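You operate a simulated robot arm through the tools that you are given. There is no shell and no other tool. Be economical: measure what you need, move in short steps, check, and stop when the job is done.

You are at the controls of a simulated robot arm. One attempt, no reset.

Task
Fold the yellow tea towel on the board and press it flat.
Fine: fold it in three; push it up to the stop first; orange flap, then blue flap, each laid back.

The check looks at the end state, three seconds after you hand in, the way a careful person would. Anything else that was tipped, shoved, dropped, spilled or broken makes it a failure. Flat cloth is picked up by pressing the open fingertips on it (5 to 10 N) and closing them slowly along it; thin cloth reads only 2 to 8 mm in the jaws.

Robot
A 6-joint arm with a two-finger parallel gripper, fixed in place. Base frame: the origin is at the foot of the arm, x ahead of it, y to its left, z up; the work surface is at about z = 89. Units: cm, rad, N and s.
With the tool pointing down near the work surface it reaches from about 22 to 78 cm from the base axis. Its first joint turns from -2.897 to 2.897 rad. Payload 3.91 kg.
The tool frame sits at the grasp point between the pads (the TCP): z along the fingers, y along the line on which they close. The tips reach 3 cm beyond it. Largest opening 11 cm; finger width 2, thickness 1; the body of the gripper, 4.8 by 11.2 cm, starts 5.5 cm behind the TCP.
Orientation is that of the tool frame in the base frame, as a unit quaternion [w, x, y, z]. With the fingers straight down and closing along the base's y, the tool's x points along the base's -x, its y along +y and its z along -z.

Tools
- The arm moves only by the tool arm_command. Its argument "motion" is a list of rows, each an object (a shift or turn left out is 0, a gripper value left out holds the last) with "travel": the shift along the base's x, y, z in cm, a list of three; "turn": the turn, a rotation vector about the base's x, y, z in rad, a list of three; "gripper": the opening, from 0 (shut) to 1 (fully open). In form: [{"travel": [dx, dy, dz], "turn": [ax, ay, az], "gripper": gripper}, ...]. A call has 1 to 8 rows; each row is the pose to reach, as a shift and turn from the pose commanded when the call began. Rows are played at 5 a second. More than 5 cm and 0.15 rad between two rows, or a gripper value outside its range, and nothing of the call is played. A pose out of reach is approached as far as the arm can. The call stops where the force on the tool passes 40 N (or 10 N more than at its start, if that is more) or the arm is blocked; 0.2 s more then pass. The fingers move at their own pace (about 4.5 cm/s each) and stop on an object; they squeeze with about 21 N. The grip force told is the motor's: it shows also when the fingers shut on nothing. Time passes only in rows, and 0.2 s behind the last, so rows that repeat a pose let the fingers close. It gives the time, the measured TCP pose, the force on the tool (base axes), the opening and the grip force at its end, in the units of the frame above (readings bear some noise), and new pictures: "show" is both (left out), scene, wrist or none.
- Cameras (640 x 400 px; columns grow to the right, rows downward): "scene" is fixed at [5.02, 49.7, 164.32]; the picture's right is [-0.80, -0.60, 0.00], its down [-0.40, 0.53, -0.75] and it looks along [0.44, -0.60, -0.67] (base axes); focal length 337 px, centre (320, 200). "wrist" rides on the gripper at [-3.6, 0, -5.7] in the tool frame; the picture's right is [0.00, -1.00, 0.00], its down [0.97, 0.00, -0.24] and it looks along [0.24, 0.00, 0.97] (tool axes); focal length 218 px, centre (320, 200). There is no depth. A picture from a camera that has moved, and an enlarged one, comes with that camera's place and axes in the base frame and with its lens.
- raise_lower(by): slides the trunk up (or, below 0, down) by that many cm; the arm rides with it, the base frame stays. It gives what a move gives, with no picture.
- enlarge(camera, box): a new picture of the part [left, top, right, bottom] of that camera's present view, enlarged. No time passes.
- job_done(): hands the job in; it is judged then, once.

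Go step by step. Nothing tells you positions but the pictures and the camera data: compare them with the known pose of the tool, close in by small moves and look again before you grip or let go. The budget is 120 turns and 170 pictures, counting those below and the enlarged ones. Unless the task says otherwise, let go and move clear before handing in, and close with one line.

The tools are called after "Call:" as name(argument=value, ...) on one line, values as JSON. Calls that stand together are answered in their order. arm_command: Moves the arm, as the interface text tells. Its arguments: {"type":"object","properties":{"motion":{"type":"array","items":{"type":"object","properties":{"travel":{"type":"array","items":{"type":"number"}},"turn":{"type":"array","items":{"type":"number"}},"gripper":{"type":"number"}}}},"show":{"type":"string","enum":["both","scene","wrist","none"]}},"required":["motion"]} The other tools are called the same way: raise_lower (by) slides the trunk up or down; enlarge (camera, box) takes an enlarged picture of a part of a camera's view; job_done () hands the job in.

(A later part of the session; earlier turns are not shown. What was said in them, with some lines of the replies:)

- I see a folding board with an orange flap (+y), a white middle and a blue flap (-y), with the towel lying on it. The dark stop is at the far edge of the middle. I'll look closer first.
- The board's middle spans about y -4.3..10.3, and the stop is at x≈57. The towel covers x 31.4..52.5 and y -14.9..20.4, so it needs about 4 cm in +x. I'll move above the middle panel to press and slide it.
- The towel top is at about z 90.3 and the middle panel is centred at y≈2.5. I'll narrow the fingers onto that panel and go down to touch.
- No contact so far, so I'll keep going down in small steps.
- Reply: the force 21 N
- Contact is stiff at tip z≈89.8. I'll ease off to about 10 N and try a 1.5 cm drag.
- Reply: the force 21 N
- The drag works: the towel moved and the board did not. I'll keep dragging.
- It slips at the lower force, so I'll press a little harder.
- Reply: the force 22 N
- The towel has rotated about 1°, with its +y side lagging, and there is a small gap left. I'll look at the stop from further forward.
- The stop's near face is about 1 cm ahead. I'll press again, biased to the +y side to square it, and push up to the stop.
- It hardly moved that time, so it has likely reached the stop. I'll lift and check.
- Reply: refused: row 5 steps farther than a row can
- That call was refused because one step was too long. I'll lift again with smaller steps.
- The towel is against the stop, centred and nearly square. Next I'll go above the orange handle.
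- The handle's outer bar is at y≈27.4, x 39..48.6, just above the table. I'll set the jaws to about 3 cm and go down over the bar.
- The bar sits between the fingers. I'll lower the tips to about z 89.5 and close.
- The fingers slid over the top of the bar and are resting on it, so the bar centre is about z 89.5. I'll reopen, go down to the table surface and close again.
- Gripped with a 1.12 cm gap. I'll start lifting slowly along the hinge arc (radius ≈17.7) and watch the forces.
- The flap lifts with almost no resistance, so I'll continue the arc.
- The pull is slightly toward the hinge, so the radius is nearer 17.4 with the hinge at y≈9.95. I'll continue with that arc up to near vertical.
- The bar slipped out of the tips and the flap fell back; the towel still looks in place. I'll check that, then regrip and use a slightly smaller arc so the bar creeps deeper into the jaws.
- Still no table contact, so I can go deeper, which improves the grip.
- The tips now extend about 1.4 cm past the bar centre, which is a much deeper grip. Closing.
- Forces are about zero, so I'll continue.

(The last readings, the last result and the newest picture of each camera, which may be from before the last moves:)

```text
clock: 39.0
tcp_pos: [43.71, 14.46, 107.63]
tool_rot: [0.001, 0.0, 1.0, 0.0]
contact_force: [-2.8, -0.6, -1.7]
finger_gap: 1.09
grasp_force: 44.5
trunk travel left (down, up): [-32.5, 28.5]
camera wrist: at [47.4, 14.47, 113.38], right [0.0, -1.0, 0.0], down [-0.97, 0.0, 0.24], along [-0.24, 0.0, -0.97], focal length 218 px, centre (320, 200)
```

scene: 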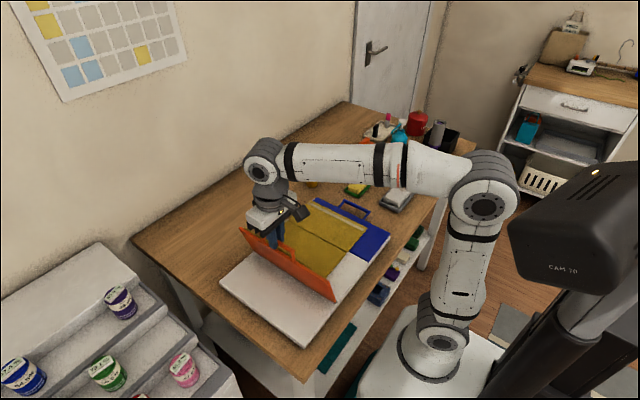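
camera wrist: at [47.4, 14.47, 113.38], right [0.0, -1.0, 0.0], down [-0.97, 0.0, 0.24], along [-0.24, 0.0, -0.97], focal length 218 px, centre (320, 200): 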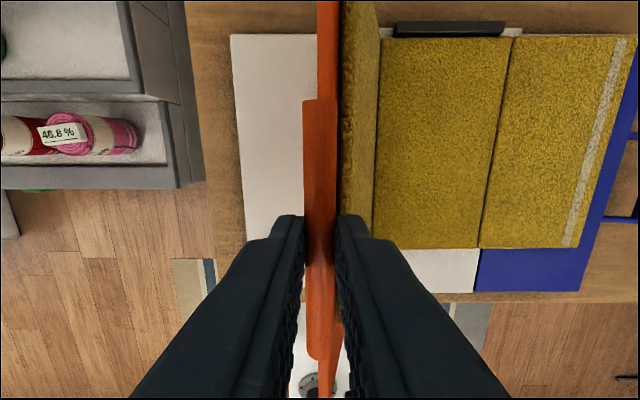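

The flap is near vertical and carrying the towel panel with it. I'll continue over the top.

Call:
arm_command(motion=[{"travel": [0, -1.69, 0.38]}, {"travel": [0, -3.42, 0.59]}, {"travel": [0, -5.16, 0.62]}, {"travel": [0, -6.89, 0.49]}, {"travel": [0, -8.6, 0.17]}], show="scene")

```text
clock: 40.2
tcp_pos: [43.9, 5.88, 107.63]
tool_rot: [0.001, 0.0, 1.0, 0.001]
contact_force: [-3.1, 1.2, -4.0]
finger_gap: 1.09
grasp_force: 45.1
trunk travel left (down, up): [-32.5, 28.5]
```

scene: 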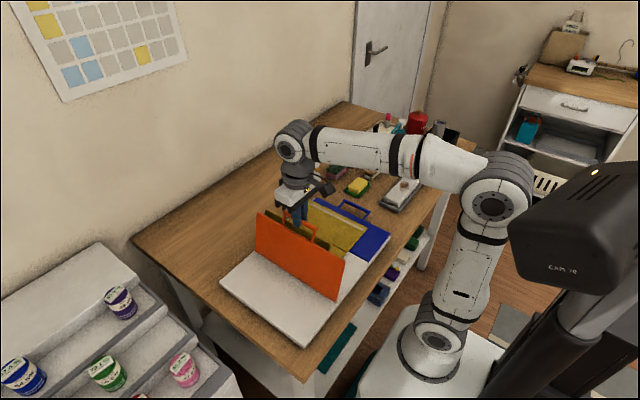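

Call:
arm_command(motion=[{"travel": [0, -1.68, -0.47]}, {"travel": [0, -3.29, -1.12]}, {"travel": [0, -4.83, -1.92]}, {"travel": [0, -6.29, -2.87]}, {"travel": [0, -7.64, -3.96]}], show="scene")

```text
clock: 40.9
tcp_pos: [43.77, 3.2, 106.74]
tool_rot: [0.004, -0.001, 1.0, 0.009]
contact_force: [-2.9, 14.2, 0.8]
finger_gap: 1.1
grasp_force: 44.8
trunk travel left (down, up): [-32.5, 28.5]
stopped in row 3: the force on the tool passed its limit (the readings are from after the stop); the commanded pose is now the measured one
```

scene: 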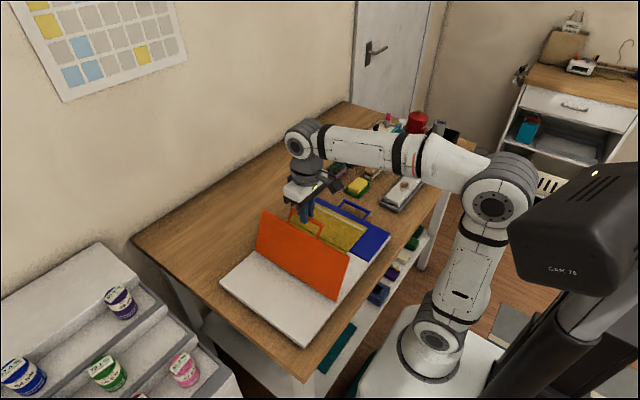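

The motion stopped at about 2 rad on a force toward +y. I'll look closely at why.

Call:
enlarge(camera="wrist", box=[120, 0, 640, 400])

Call:
enlarge(camera="scene", box=[210, 120, 400, 350])

Call:
arm_command(motion=[{"travel": [0, 0, 0]}], show="none")

```text
1.00 times, centred on (380, 200) of wrist
camera zoom: at [47.37, 3.19, 112.58], right [0.0, -1.0, -0.01], down [-0.97, -0.01, 0.23], along [-0.23, 0.01, -0.97], focal length 218 px, centre (260, 200)
```

zoom: 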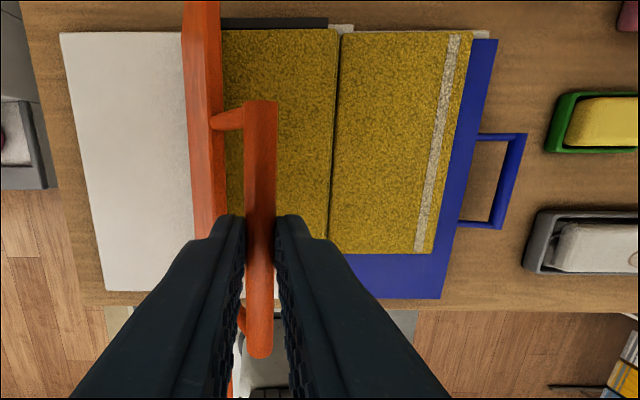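

```text
1.74 times, centred on (305, 235) of scene
camera zoom: at [5.02, 49.7, 164.32], right [-0.8, -0.6, 0.0], down [-0.4, 0.53, -0.75], along [0.44, -0.6, -0.67], focal length 587 px, centre (346, 139)
```

zoom: 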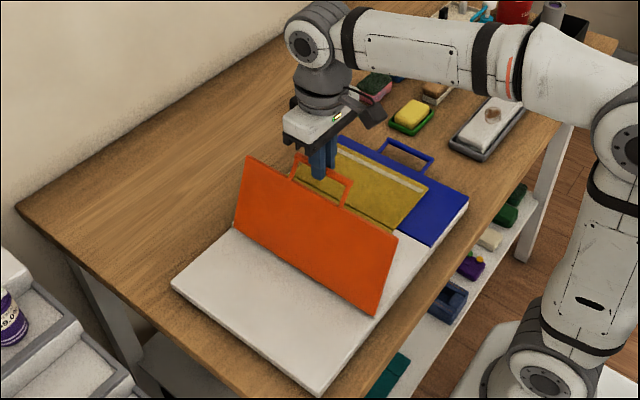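

```text
clock: 41.3
tcp_pos: [43.76, 3.23, 106.79]
tool_rot: [0.004, -0.002, 1.0, 0.007]
contact_force: [-4.2, 20.1, -2.5]
finger_gap: 1.12
grasp_force: 45.2
trunk travel left (down, up): [-32.5, 28.5]
```

I can't tell what is resisting. I'll loosen the jaws so they only cage the bar, and lower the flap that way.

Call:
arm_command(motion=[{"gripper": 0.2}, {"gripper": 0.2}])

Call:
enlarge(camera="scene", box=[210, 120, 400, 350])

```text
clock: 41.9
tcp_pos: [43.78, 3.06, 106.78]
tool_rot: [0.005, -0.001, 1.0, 0.006]
contact_force: [-0.5, 0.2, 0.1]
finger_gap: 2.21
grasp_force: 0.1
trunk travel left (down, up): [-32.5, 28.5]
camera wrist: at [47.43, 2.87, 112.57], right [0.0, -1.0, -0.01], down [-0.97, 0.0, 0.23], along [-0.23, 0.01, -0.97], focal length 218 px, centre (320, 200)
```

scene: 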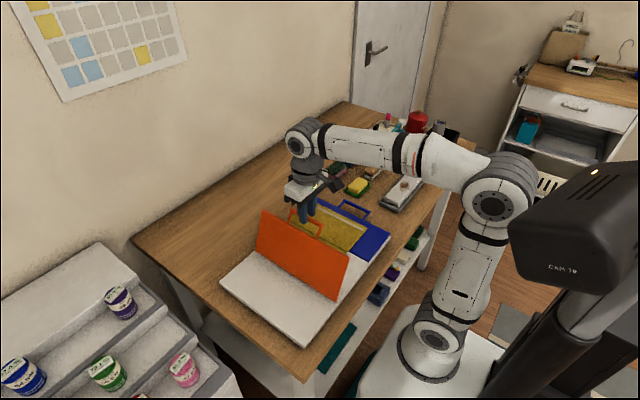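
wrist: 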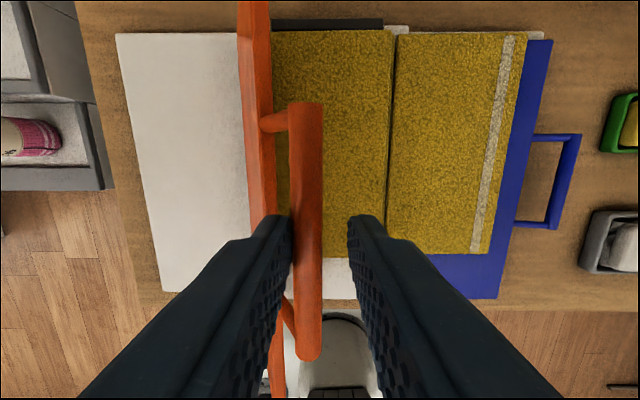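

```text
1.74 times, centred on (305, 235) of scene
camera zoom: at [5.02, 49.7, 164.32], right [-0.8, -0.6, 0.0], down [-0.4, 0.53, -0.75], along [0.44, -0.6, -0.67], focal length 587 px, centre (346, 139)
```

zoom: 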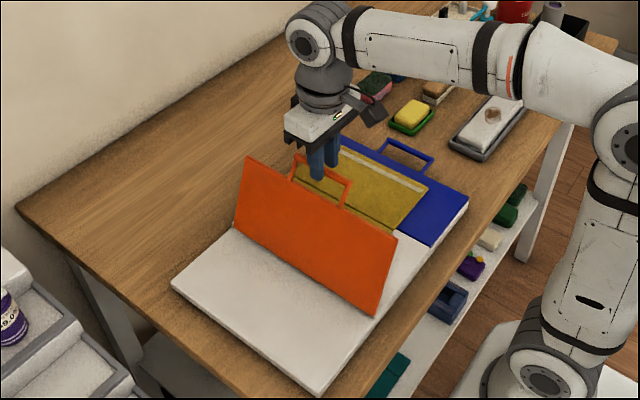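

The flap stays up by itself, with the bar resting on the +y finger, so something springy (perhaps the towel) is resisting. I'll push gently with the caging finger.

Call:
arm_command(motion=[{"travel": [0, -0.3, -0.1]}, {"travel": [0, -0.6, -0.2]}, {"travel": [0, -0.9, -0.35]}], show="wrist")

```text
clock: 42.7
tcp_pos: [43.87, 2.28, 106.68]
tool_rot: [0.004, -0.002, 1.0, 0.007]
contact_force: [1.5, 16.8, 7.6]
finger_gap: 3.02
grasp_force: 7.9
trunk travel left (down, up): [-32.5, 28.5]
camera wrist: at [47.39, 2.24, 112.29], right [0.0, -1.0, -0.01], down [-0.97, -0.01, 0.23], along [-0.23, 0.01, -0.97], focal length 218 px, centre (320, 200)
```

wrist: 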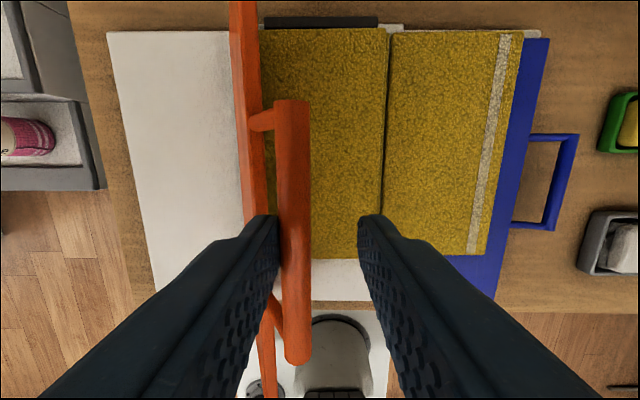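

The flap seems to be at a hard limit of roughly 113°. I'll look at the towel panel's state before deciding.

Call:
enlarge(camera="wrist", box=[200, 0, 440, 150])

Call:
enlarge(camera="scene", box=[250, 180, 400, 290])

```text
2.67 times, centred on (320, 75) of wrist
camera zoom: at [47.39, 2.24, 112.29], right [0.0, -1.0, -0.01], down [-0.97, -0.01, 0.23], along [-0.23, 0.01, -0.97], focal length 582 px, centre (320, 533)
```

zoom: 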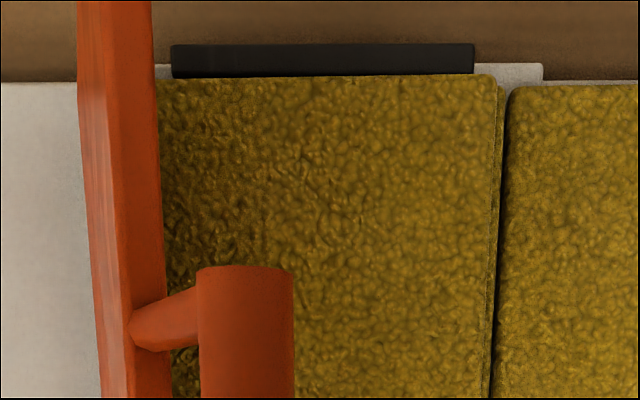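

```text
3.64 times, centred on (325, 235) of scene
camera zoom: at [5.02, 49.7, 164.32], right [-0.8, -0.6, 0.0], down [-0.4, 0.53, -0.75], along [0.44, -0.6, -0.67], focal length 1227 px, centre (302, 73)
```

zoom: 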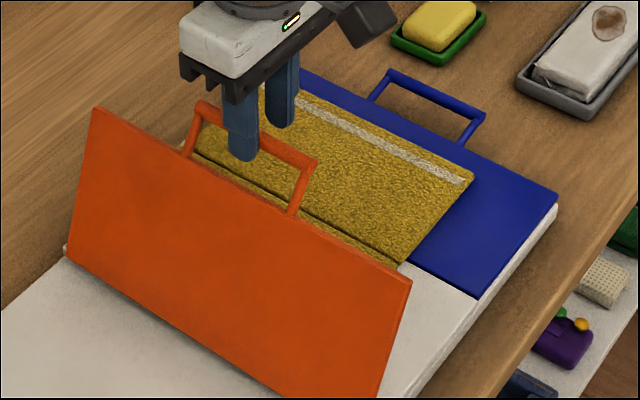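

The orange panel has already flopped over onto the middle, so the flap hinge is simply limited to ~113° and that fold is done. I'll regrip the bar and lay the flap back.

Call:
arm_command(motion=[{"travel": [0, 0.6, 0.25]}, {"travel": [0, 1.2, 0.45]}, {"travel": [0, 1.2, 0.45], "gripper": 0.1}, {"travel": [0, 1.2, 0.45], "gripper": 0.0}, {"travel": [0, 1.2, 0.45], "gripper": 0.0}], show="wrist")

```text
clock: 43.9
tcp_pos: [43.84, 3.32, 106.87]
tool_rot: [0.003, 0.0, 1.0, 0.006]
contact_force: [-1.3, 7.7, -2.3]
finger_gap: 1.14
grasp_force: 44.7
trunk travel left (down, up): [-32.5, 28.5]
camera wrist: at [47.41, 3.3, 112.69], right [0.0, -1.0, -0.01], down [-0.97, -0.01, 0.23], along [-0.23, 0.01, -0.97], focal length 218 px, centre (320, 200)
```

wrist: 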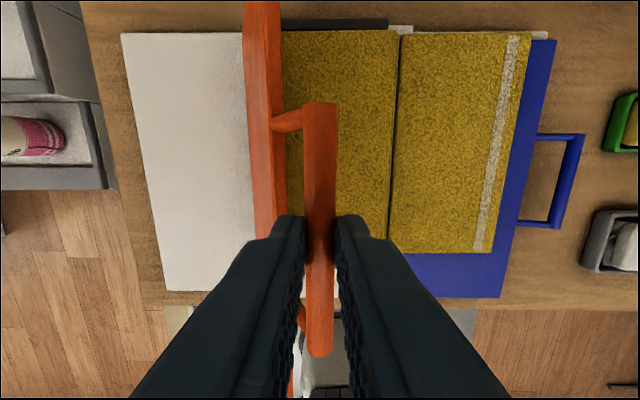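

Call:
arm_command(motion=[{"travel": [0, 0.8, 0.33]}, {"travel": [0, 1.65, 0.61]}, {"travel": [0, 3.35, 1.0]}, {"travel": [0, 5.07, 1.23]}, {"travel": [0, 6.81, 1.28]}, {"travel": [0, 8.55, 1.15]}, {"travel": [0, 10.26, 0.86]}, {"travel": [0, 11.94, 0.39]}], show="scene")

```text
clock: 45.7
tcp_pos: [43.77, 15.3, 107.26]
tool_rot: [0.004, -0.001, 1.0, 0.006]
contact_force: [-0.6, 0.8, 4.3]
finger_gap: 1.13
grasp_force: 45.3
trunk travel left (down, up): [-32.5, 28.5]
```

scene: 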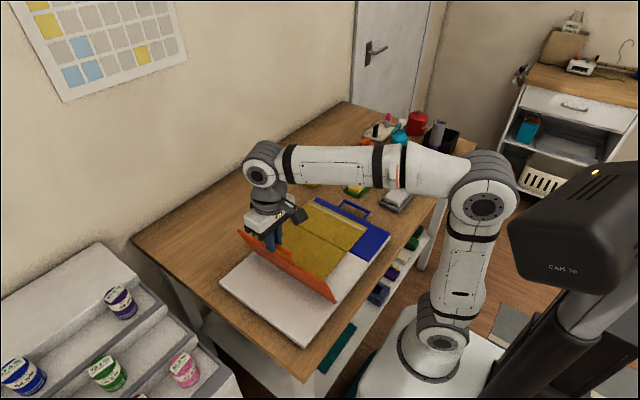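

Call:
arm_command(motion=[{"travel": [0, 1.62, -0.6]}, {"travel": [0, 3.17, -1.39]}, {"travel": [0, 4.63, -2.31]}, {"travel": [0, 5.99, -3.37]}, {"travel": [0, 7.24, -4.57]}, {"travel": [0, 8.36, -5.88]}, {"travel": [0, 9.34, -7.28]}, {"travel": [0, 10.18, -8.78]}], show="none")

```text
clock: 47.5
tcp_pos: [43.76, 25.38, 98.47]
tool_rot: [0.003, 0.0, 1.0, 0.007]
contact_force: [-4.8, 5.2, 2.3]
finger_gap: 1.11
grasp_force: 44.9
trunk travel left (down, up): [-32.5, 28.5]
```

Call:
arm_command(motion=[{"travel": [0, 0.68, -1.6]}, {"travel": [0, 1.19, -3.25]}, {"travel": [0, 1.54, -4.95]}, {"travel": [0, 1.71, -6.5]}, {"travel": [0, 1.73, -7.2]}, {"travel": [0, 1.73, -7.4]}], show="none")

Call:
arm_command(motion=[{"travel": [0, 0, 0], "gripper": 0.27}, {"travel": [0, 0, 0]}, {"travel": [0, 0, 3]}, {"travel": [0, 0, 7]}, {"travel": [0, 0, 11]}])

```text
clock: 48.9
tcp_pos: [44.02, 27.28, 91.24]
tool_rot: [0.004, -0.001, 1.0, 0.006]
contact_force: [-2.6, 19.6, 1.3]
finger_gap: 1.12
grasp_force: 45.3
trunk travel left (down, up): [-32.5, 28.5]
```

```text
clock: 50.1
tcp_pos: [43.83, 27.16, 102.24]
tool_rot: [0.004, -0.002, 1.0, 0.006]
contact_force: [0.4, -0.4, -0.2]
finger_gap: 2.98
grasp_force: 0.1
trunk travel left (down, up): [-32.5, 28.5]
camera wrist: at [47.44, 26.9, 107.98], right [0.0, -1.0, -0.01], down [-0.97, -0.01, 0.23], along [-0.23, 0.01, -0.97], focal length 218 px, centre (320, 200)
```

scene: 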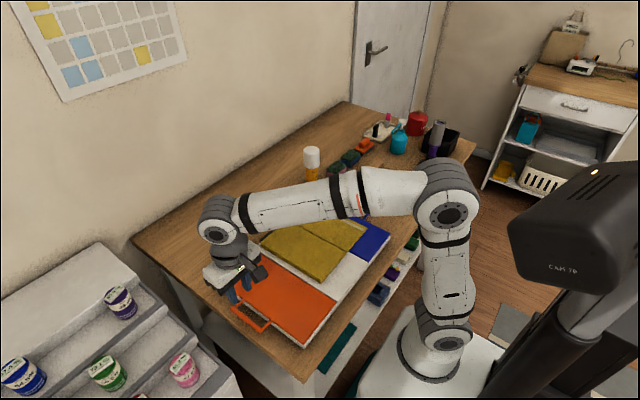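
wrist: 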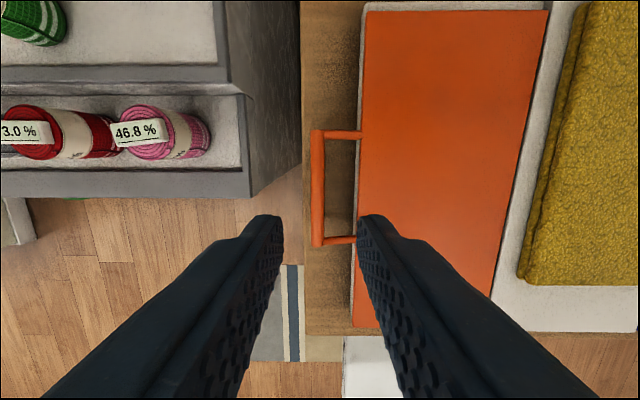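

The orange flap is flat again and the first third lies on the middle. Now I'll carry on to the blue handle, expected near (43.8, -22.3).

Call:
arm_command(motion=[{"travel": [0, -4.8, 1], "turn": [-0.012, 0.008, -0.004]}, {"travel": [0, -9.6, 2], "turn": [-0.012, 0.008, -0.004]}, {"travel": [0, -14.5, 2], "turn": [-0.012, 0.008, -0.004]}, {"travel": [0, -19.4, 2], "turn": [-0.012, 0.008, -0.004]}, {"travel": [0, -24.3, 2], "turn": [-0.012, 0.008, -0.004]}, {"travel": [0, -29.2, 2], "turn": [-0.012, 0.008, -0.004]}, {"travel": [0, -34.1, 2], "turn": [-0.012, 0.008, -0.004]}, {"travel": [0, -39, 2], "turn": [-0.012, 0.008, -0.004]}], show="none")

Call:
arm_command(motion=[{"travel": [0, -4.8, 0]}, {"travel": [0, -9.6, 0]}, {"travel": [0, -10.6, 0]}])

```text
clock: 51.9
tcp_pos: [43.81, -11.98, 104.03]
tool_rot: [0.0, 0.0, 1.0, 0.001]
contact_force: [-0.5, 0.0, 0.1]
finger_gap: 2.96
grasp_force: 0.0
trunk travel left (down, up): [-32.5, 28.5]
```

```text
clock: 52.7
tcp_pos: [43.78, -22.58, 104.14]
tool_rot: [-0.001, 0.001, 1.0, 0.002]
contact_force: [0.0, -0.3, 0.4]
finger_gap: 2.97
grasp_force: 0.1
trunk travel left (down, up): [-32.5, 28.5]
camera wrist: at [47.49, -22.54, 109.88], right [0.0, -1.0, 0.0], down [-0.97, 0.0, 0.24], along [-0.24, 0.0, -0.97], focal length 218 px, centre (320, 200)
```

scene: 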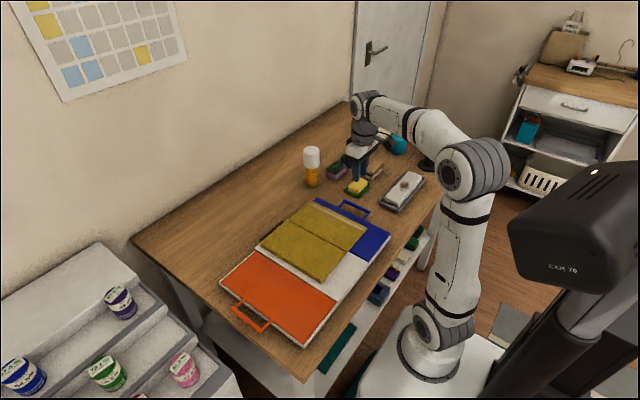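
wrist: 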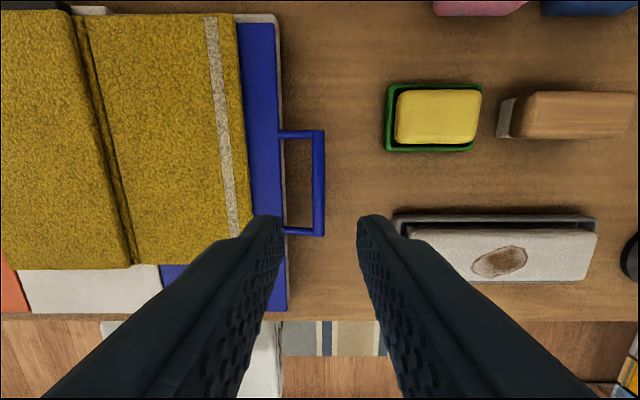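

The blue bar is centred under the tool at y≈-22.4, clear of the neighbouring trays. I'll go down to the same depth as before.

Call:
arm_command(motion=[{"travel": [0, 0.1, -4]}, {"travel": [0, 0.1, -8]}, {"travel": [0, 0.1, -10.5]}, {"travel": [0, 0.1, -11.8]}, {"travel": [0, 0.1, -12.5]}, {"travel": [0, 0.1, -12.5]}], show="wrist")

```text
clock: 54.1
tcp_pos: [43.78, -22.29, 91.49]
tool_rot: [0.001, 0.002, 1.0, 0.0]
contact_force: [-1.1, -0.3, -0.2]
finger_gap: 2.97
grasp_force: 0.0
trunk travel left (down, up): [-32.5, 28.5]
camera wrist: at [47.46, -22.36, 97.3], right [0.0, -1.0, 0.0], down [-0.97, 0.0, 0.24], along [-0.24, 0.0, -0.97], focal length 218 px, centre (320, 200)
```

wrist: 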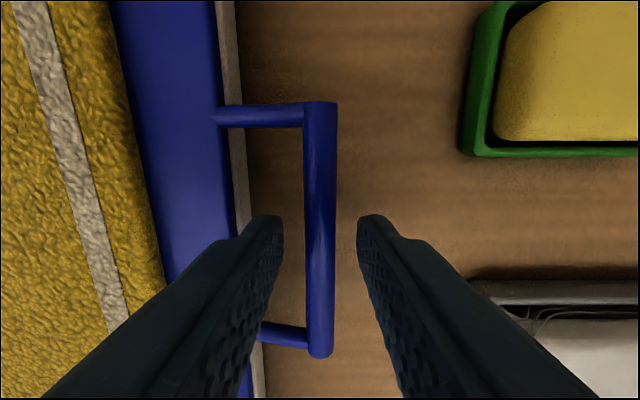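

Call:
arm_command(motion=[{"travel": [0, 0, -0.2]}, {"travel": [0, 0, -0.4]}, {"travel": [0, 0, -0.5]}, {"travel": [0, 0, -0.5], "gripper": 0.15}, {"travel": [0, 0, -0.5], "gripper": 0.08}, {"travel": [0, 0, -0.5], "gripper": 0}, {"travel": [0, 0, -0.5], "gripper": 0}], show="none")

```text
clock: 55.7
tcp_pos: [43.85, -22.39, 91.08]
tool_rot: [-0.001, 0.002, 1.0, 0.001]
contact_force: [-0.1, 3.5, -1.2]
finger_gap: 1.11
grasp_force: 44.9
trunk travel left (down, up): [-32.5, 28.5]
```

Gripped. I'll lift along the mirrored arc.

Call:
arm_command(motion=[{"travel": [0, 0.02, 0.87]}, {"travel": [0, 0.09, 1.74]}, {"travel": [0, 0.35, 3.46]}, {"travel": [0, 0.78, 5.1]}, {"travel": [0, 1.37, 6.7]}, {"travel": [0, 2.13, 8.22]}], show="none")

Call:
arm_command(motion=[{"travel": [0, 0.91, 1.48]}, {"travel": [0, 1.96, 2.84]}, {"travel": [0, 3.15, 4.08]}, {"travel": [0, 4.45, 5.21]}], show="scene")

```text
clock: 57.1
tcp_pos: [43.81, -20.07, 99.35]
tool_rot: [-0.001, 0.001, 1.0, 0.001]
contact_force: [-6.8, 22.6, -13.6]
finger_gap: 1.13
grasp_force: 45.3
trunk travel left (down, up): [-32.5, 28.5]
```

```text
clock: 58.1
tcp_pos: [43.81, -15.69, 104.5]
tool_rot: [-0.001, 0.0, 1.0, 0.0]
contact_force: [-14.7, 15.2, -21.5]
finger_gap: 1.11
grasp_force: 45.1
trunk travel left (down, up): [-32.5, 28.5]
```

scene: 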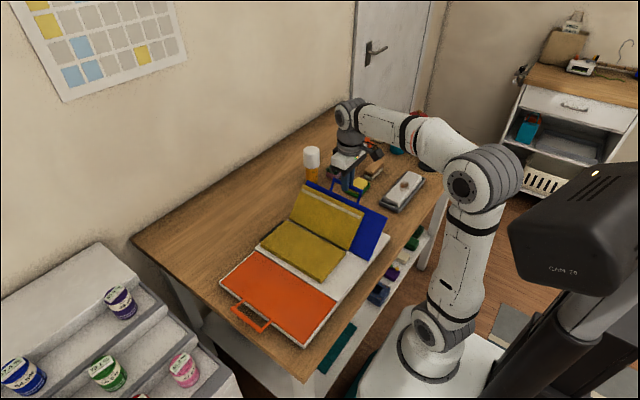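

There's an inward pull of ~26 N, so the true radius here is a bit smaller. I'll correct inward.

Call:
arm_command(motion=[{"travel": [0, 0.1, -0.13]}, {"travel": [0, 0.18, -0.25]}], show="none")

```text
clock: 58.7
tcp_pos: [43.83, -15.65, 104.53]
tool_rot: [0.002, 0.002, 1.0, -0.001]
contact_force: [-8.2, 0.2, -0.4]
finger_gap: 1.11
grasp_force: 44.6
trunk travel left (down, up): [-32.5, 28.5]
```

Call:
arm_command(motion=[{"travel": [0, 1.41, 0.96]}, {"travel": [0, 2.91, 1.77]}, {"travel": [0, 4.48, 2.42]}, {"travel": [0, 6.13, 2.92]}])

```text
clock: 59.7
tcp_pos: [43.78, -9.5, 107.22]
tool_rot: [0.002, 0.002, 1.0, 0.001]
contact_force: [2.0, -3.6, 14.3]
finger_gap: 1.11
grasp_force: 45.0
trunk travel left (down, up): [-32.5, 28.5]
camera wrist: at [47.47, -9.52, 113.05], right [0.0, -1.0, 0.0], down [-0.97, 0.0, 0.24], along [-0.24, 0.0, -0.97], focal length 218 px, centre (320, 200)
```

scene: 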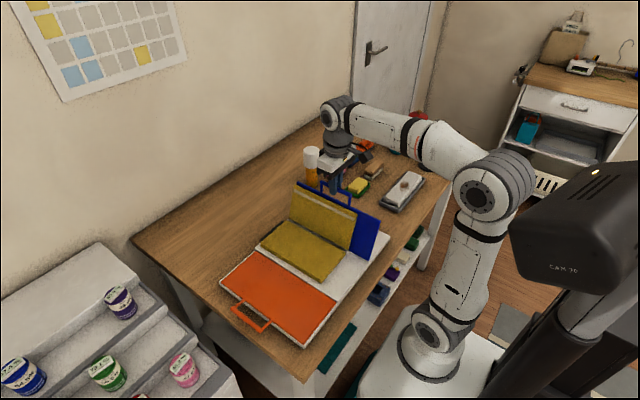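
wrist: 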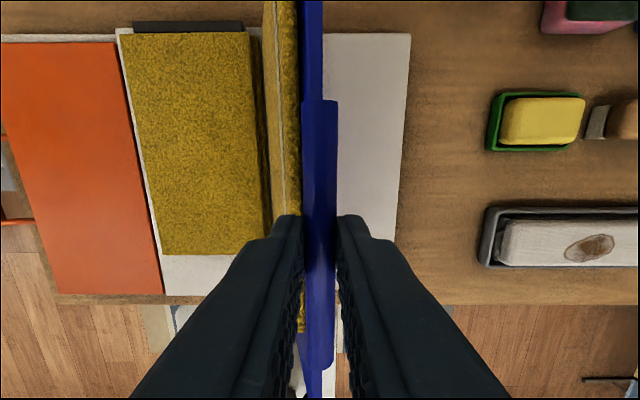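

Call:
arm_command(motion=[{"travel": [0, 1.69, 0.38]}, {"travel": [0, 3.41, 0.59]}, {"travel": [0, 5.15, 0.62]}, {"travel": [0, 6.88, 0.49]}, {"travel": [0, 8.58, 0.18]}], show="none")

Call:
arm_command(motion=[{"travel": [0, 0.8, -0.23]}, {"travel": [0, 1.67, -0.48]}, {"travel": [0, 2.1, -0.65]}, {"travel": [0, 2.4, -0.78]}])

```text
clock: 60.9
tcp_pos: [43.84, -1.0, 107.28]
tool_rot: [-0.001, 0.001, 1.0, 0.001]
contact_force: [3.6, -1.8, -6.5]
finger_gap: 1.12
grasp_force: 45.1
trunk travel left (down, up): [-32.5, 28.5]
```

```text
clock: 61.9
tcp_pos: [43.78, 1.39, 106.53]
tool_rot: [-0.002, 0.0, 1.0, 0.001]
contact_force: [-4.6, -7.0, -16.1]
finger_gap: 1.12
grasp_force: 45.2
trunk travel left (down, up): [-32.5, 28.5]
camera wrist: at [47.5, 1.36, 112.26], right [0.0, -1.0, 0.0], down [-0.97, 0.0, 0.24], along [-0.24, 0.0, -0.97], focal length 218 px, centre (320, 200)
```

scene: 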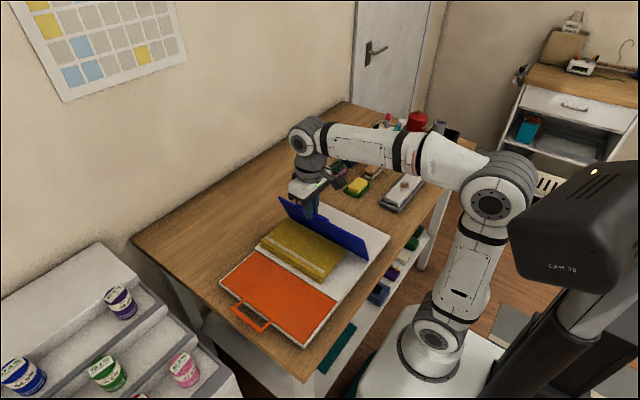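
wrist: 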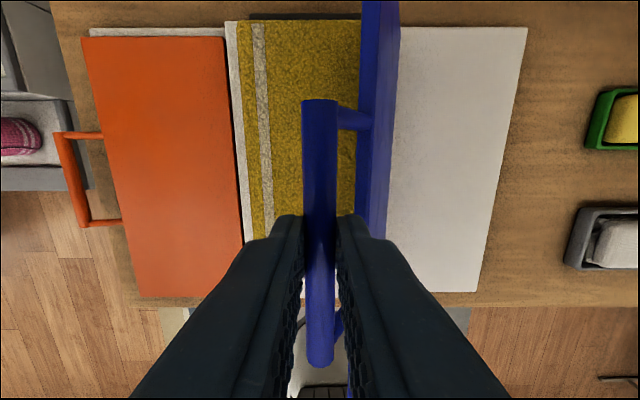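

The blue third has folded over and its stripe now shows on top. I'll lay the blue flap back.

Call:
arm_command(motion=[{"travel": [0, -1.15, 0.32]}, {"travel": [0, -2.32, 0.61]}, {"travel": [0, -4.03, 0.93]}, {"travel": [0, -5.75, 1.06]}, {"travel": [0, -7.49, 1.03]}, {"travel": [0, -9.21, 0.82]}, {"travel": [0, -10.9, 0.44]}, {"travel": [0, -12.55, -0.11]}], show="scene")

```text
clock: 63.7
tcp_pos: [43.74, -11.06, 106.59]
tool_rot: [0.001, 0.001, 1.0, 0.0]
contact_force: [4.7, -6.7, 15.8]
finger_gap: 1.13
grasp_force: 45.1
trunk travel left (down, up): [-32.5, 28.5]
```

scene: 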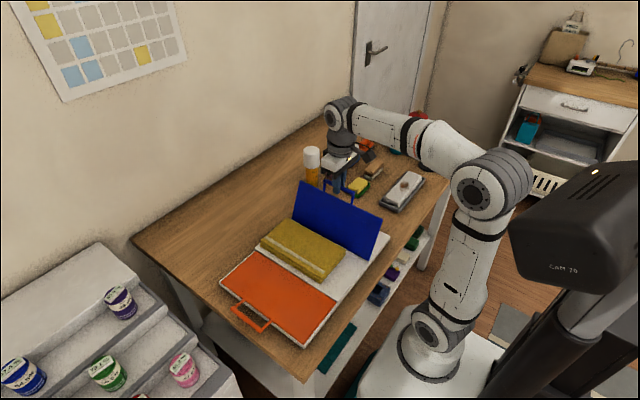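

Call:
arm_command(motion=[{"travel": [0, -1.58, -0.66]}, {"travel": [0, -3.09, -1.47]}, {"travel": [0, -4.5, -2.48]}, {"travel": [0, -5.8, -3.62]}, {"travel": [0, -6.98, -4.89]}, {"travel": [0, -8.03, -6.27]}, {"travel": [0, -8.94, -7.75]}, {"travel": [0, -9.69, -9.31]}], show="none")

```text
clock: 65.5
tcp_pos: [43.82, -20.85, 97.24]
tool_rot: [-0.001, 0.0, 1.0, 0.001]
contact_force: [0.1, -7.1, 2.1]
finger_gap: 1.13
grasp_force: 45.2
trunk travel left (down, up): [-32.5, 28.5]
```

Call:
arm_command(motion=[{"travel": [0, -0.55, -1.63]}, {"travel": [0, -0.97, -3.31]}, {"travel": [0, -1.23, -5.02]}, {"travel": [0, -1.32, -5.9]}, {"travel": [0, -1.32, -6.2]}], show="wrist")

```text
clock: 66.7
tcp_pos: [43.78, -22.33, 90.95]
tool_rot: [0.0, 0.001, 1.0, 0.0]
contact_force: [1.4, -21.8, 1.9]
finger_gap: 1.11
grasp_force: 44.9
trunk travel left (down, up): [-32.5, 28.5]
camera wrist: at [47.46, -22.34, 96.7], right [0.0, -1.0, 0.0], down [-0.97, 0.0, 0.24], along [-0.24, 0.0, -0.97], focal length 218 px, centre (320, 200)
```

wrist: 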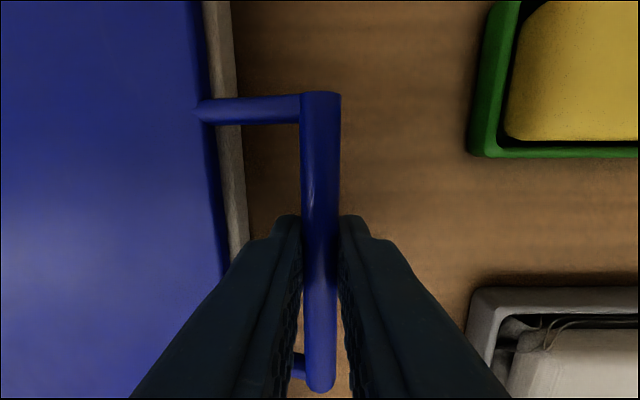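

The flap is almost down. I'll lower the last few millimetres, release and rise.

Call:
arm_command(motion=[{"travel": [0, 0.1, -0.2]}, {"travel": [0, 0.1, -0.4]}, {"travel": [0, 0.1, -0.4]}], show="none")

Call:
arm_command(motion=[{"travel": [0, 0, 0], "gripper": 0.27}, {"travel": [0, 0, 0]}, {"travel": [0, 0, 4]}, {"travel": [0, 0, 8.5]}, {"travel": [0, 4, 11]}, {"travel": [0, 8, 14]}, {"travel": [0, 12, 17]}, {"travel": [0, 16, 20]}])

```text
clock: 67.5
tcp_pos: [43.88, -22.47, 90.39]
tool_rot: [0.0, 0.001, 1.0, 0.001]
contact_force: [2.0, -37.0, 1.0]
finger_gap: 1.11
grasp_force: 45.4
trunk travel left (down, up): [-32.5, 28.5]
```

```text
clock: 69.3
tcp_pos: [43.78, -5.93, 110.51]
tool_rot: [-0.001, 0.001, 1.0, 0.001]
contact_force: [-0.4, 0.0, 0.5]
finger_gap: 2.96
grasp_force: 0.1
trunk travel left (down, up): [-32.5, 28.5]
camera wrist: at [47.47, -6.04, 116.33], right [0.0, -1.0, 0.0], down [-0.97, 0.0, 0.24], along [-0.24, 0.0, -0.97], focal length 218 px, centre (320, 200)
```

scene: 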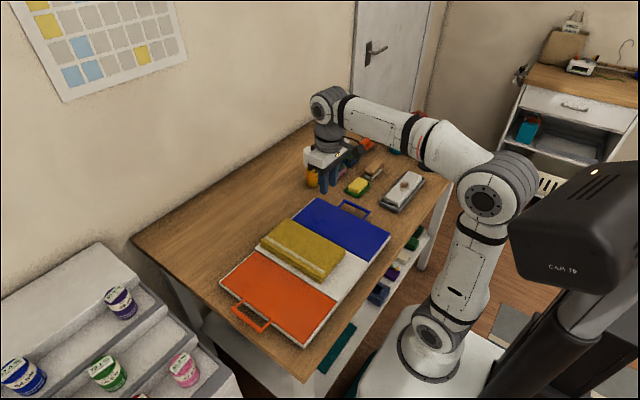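
wrist: 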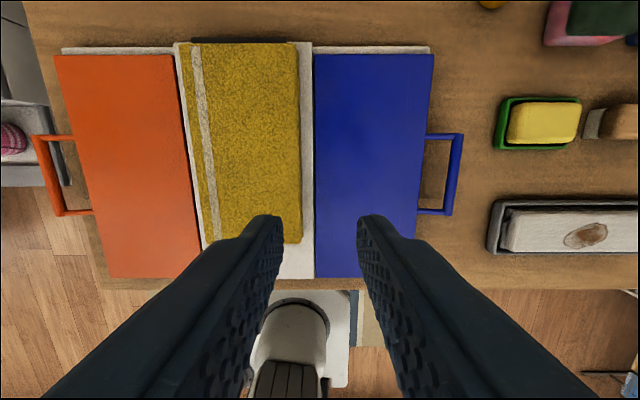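

Both flaps are laid back and the towel is in three. I'll check how flat it is, then press along it.

Call:
enlarge(camera="scene", box=[230, 200, 380, 300])

Call:
arm_command(motion=[{"travel": [-1, 3, -3], "gripper": 0.6}, {"travel": [-2, 6, -6]}, {"travel": [-3, 8.2, -9]}, {"travel": [-4, 8.2, -12]}, {"travel": [-4, 8.2, -14]}], show="wrist")

```text
4.00 times, centred on (305, 250) of scene
camera zoom: at [5.02, 49.7, 164.32], right [-0.8, -0.6, 0.0], down [-0.4, 0.53, -0.75], along [0.44, -0.6, -0.67], focal length 1349 px, centre (380, 0)
```

zoom: 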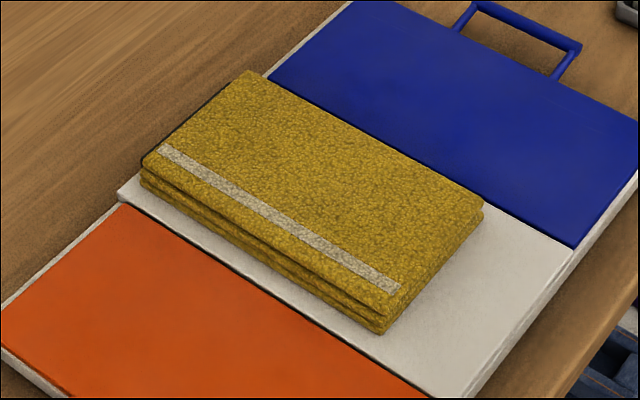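

```text
clock: 70.5
tcp_pos: [39.75, 2.29, 96.62]
tool_rot: [-0.001, 0.001, 1.0, 0.001]
contact_force: [-0.3, -0.2, -0.2]
finger_gap: 6.6
grasp_force: 0.0
trunk travel left (down, up): [-32.5, 28.5]
camera wrist: at [43.4, 2.21, 102.31], right [0.0, -1.0, 0.0], down [-0.97, 0.0, 0.24], along [-0.24, 0.0, -0.97], focal length 218 px, centre (320, 200)
```

wrist: 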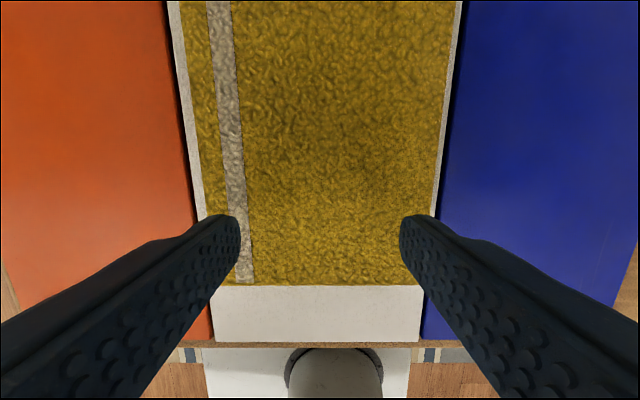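

Call:
arm_command(motion=[{"travel": [0, 0, -1]}, {"travel": [0, 0, -1.6]}, {"travel": [0, 0, -1.9]}, {"travel": [0, 0, -2.1]}], show="none")

```text
clock: 71.5
tcp_pos: [39.86, 2.28, 94.51]
tool_rot: [-0.001, 0.001, 1.0, 0.001]
contact_force: [-0.2, -0.2, 0.0]
finger_gap: 6.61
grasp_force: 0.0
trunk travel left (down, up): [-32.5, 28.5]
```

Call:
arm_command(motion=[{"travel": [0, 0, -0.2]}, {"travel": [0, 0, -0.4]}, {"travel": [0, 0, -0.55]}, {"travel": [0, 0, -0.7]}, {"travel": [0, 0, -0.8]}], show="none")

```text
clock: 72.3
tcp_pos: [39.83, 2.21, 94.44]
tool_rot: [0.004, 0.001, 1.0, 0.001]
contact_force: [-10.0, 0.3, 23.4]
finger_gap: 6.6
grasp_force: 0.1
trunk travel left (down, up): [-32.5, 28.5]
stopped in row 4: the force on the tool passed its limit (the readings are from after the stop); the commanded pose is now the measured one
```

The stack top is stiff at tip z≈91.4, and that press reached 40 N. I'll repeat further along the towel.

Call:
arm_command(motion=[{"travel": [0, 0, 1]}, {"travel": [3, 0, 1]}, {"travel": [6, 0, 1]}, {"travel": [6, 0, 0.2]}, {"travel": [6, 0, 0]}, {"travel": [6, 0, -0.12]}, {"travel": [6, 0, -0.2]}, {"travel": [6, 0, -0.2]}], show="none")

```text
clock: 74.0
tcp_pos: [46.01, 2.26, 94.38]
tool_rot: [0.008, 0.001, 1.0, 0.0]
contact_force: [-9.0, 1.8, 19.7]
finger_gap: 6.58
grasp_force: 0.0
trunk travel left (down, up): [-32.5, 28.5]
stopped in row 8: the force on the tool passed its limit (the readings are from after the stop); the commanded pose is now the measured one
```

Call:
arm_command(motion=[{"travel": [0, 0, 1]}, {"travel": [3, 0, 1]}, {"travel": [5.5, 0, 1]}, {"travel": [5.5, 0, 0.2]}, {"travel": [5.5, 0, 0]}, {"travel": [5.5, 0, -0.08]}, {"travel": [5.5, 0, -0.14]}, {"travel": [5.5, 0, -0.14]}], show="none")

Call:
arm_command(motion=[{"travel": [0, 0, 1.5]}, {"travel": [-3, 0, 5]}, {"travel": [-6, 0, 9]}, {"travel": [-9, 0, 13]}, {"travel": [-11, 0, 16]}])

Call:
enlarge(camera="scene", box=[230, 200, 380, 300])

```text
clock: 76.0
tcp_pos: [51.62, 2.26, 94.36]
tool_rot: [0.012, 0.001, 1.0, 0.002]
contact_force: [-7.4, 0.3, 15.5]
finger_gap: 6.6
grasp_force: 0.0
trunk travel left (down, up): [-32.5, 28.5]
stopped in row 8: the force on the tool passed its limit (the readings are from after the stop); the commanded pose is now the measured one
```

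```text
clock: 77.2
tcp_pos: [40.62, 2.23, 110.29]
tool_rot: [0.009, 0.001, 1.0, 0.001]
contact_force: [-0.9, -0.6, -0.2]
finger_gap: 6.57
grasp_force: 0.0
trunk travel left (down, up): [-32.5, 28.5]
camera wrist: at [44.14, 2.1, 116.15], right [0.0, -1.0, 0.0], down [-0.98, 0.0, 0.22], along [-0.22, 0.0, -0.98], focal length 218 px, centre (320, 200)
```

scene: 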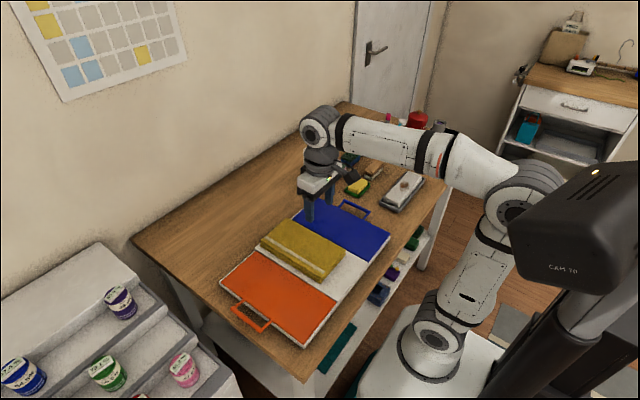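
wrist: 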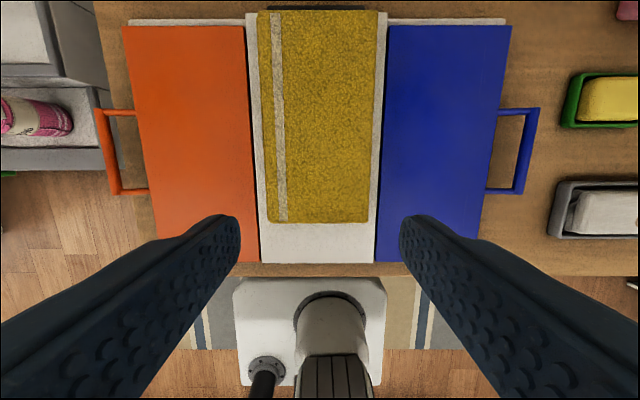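

```text
4.00 times, centred on (305, 250) of scene
camera zoom: at [5.02, 49.7, 164.32], right [-0.8, -0.6, 0.0], down [-0.4, 0.53, -0.75], along [0.44, -0.6, -0.67], focal length 1349 px, centre (380, 0)
```

zoom: 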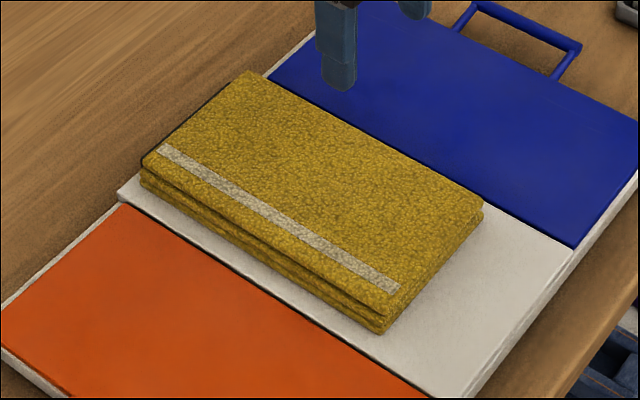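

The towel lies square and flat in thirds against the stop. Both flaps are back down, nothing else has moved, and the gripper is open and clear.

Call:
job_done()

```text
The job is handed in.
```

I folded the yellow tea towel in three against the stop and pressed it flat; the orange flap and then the blue flap are each laid back down.
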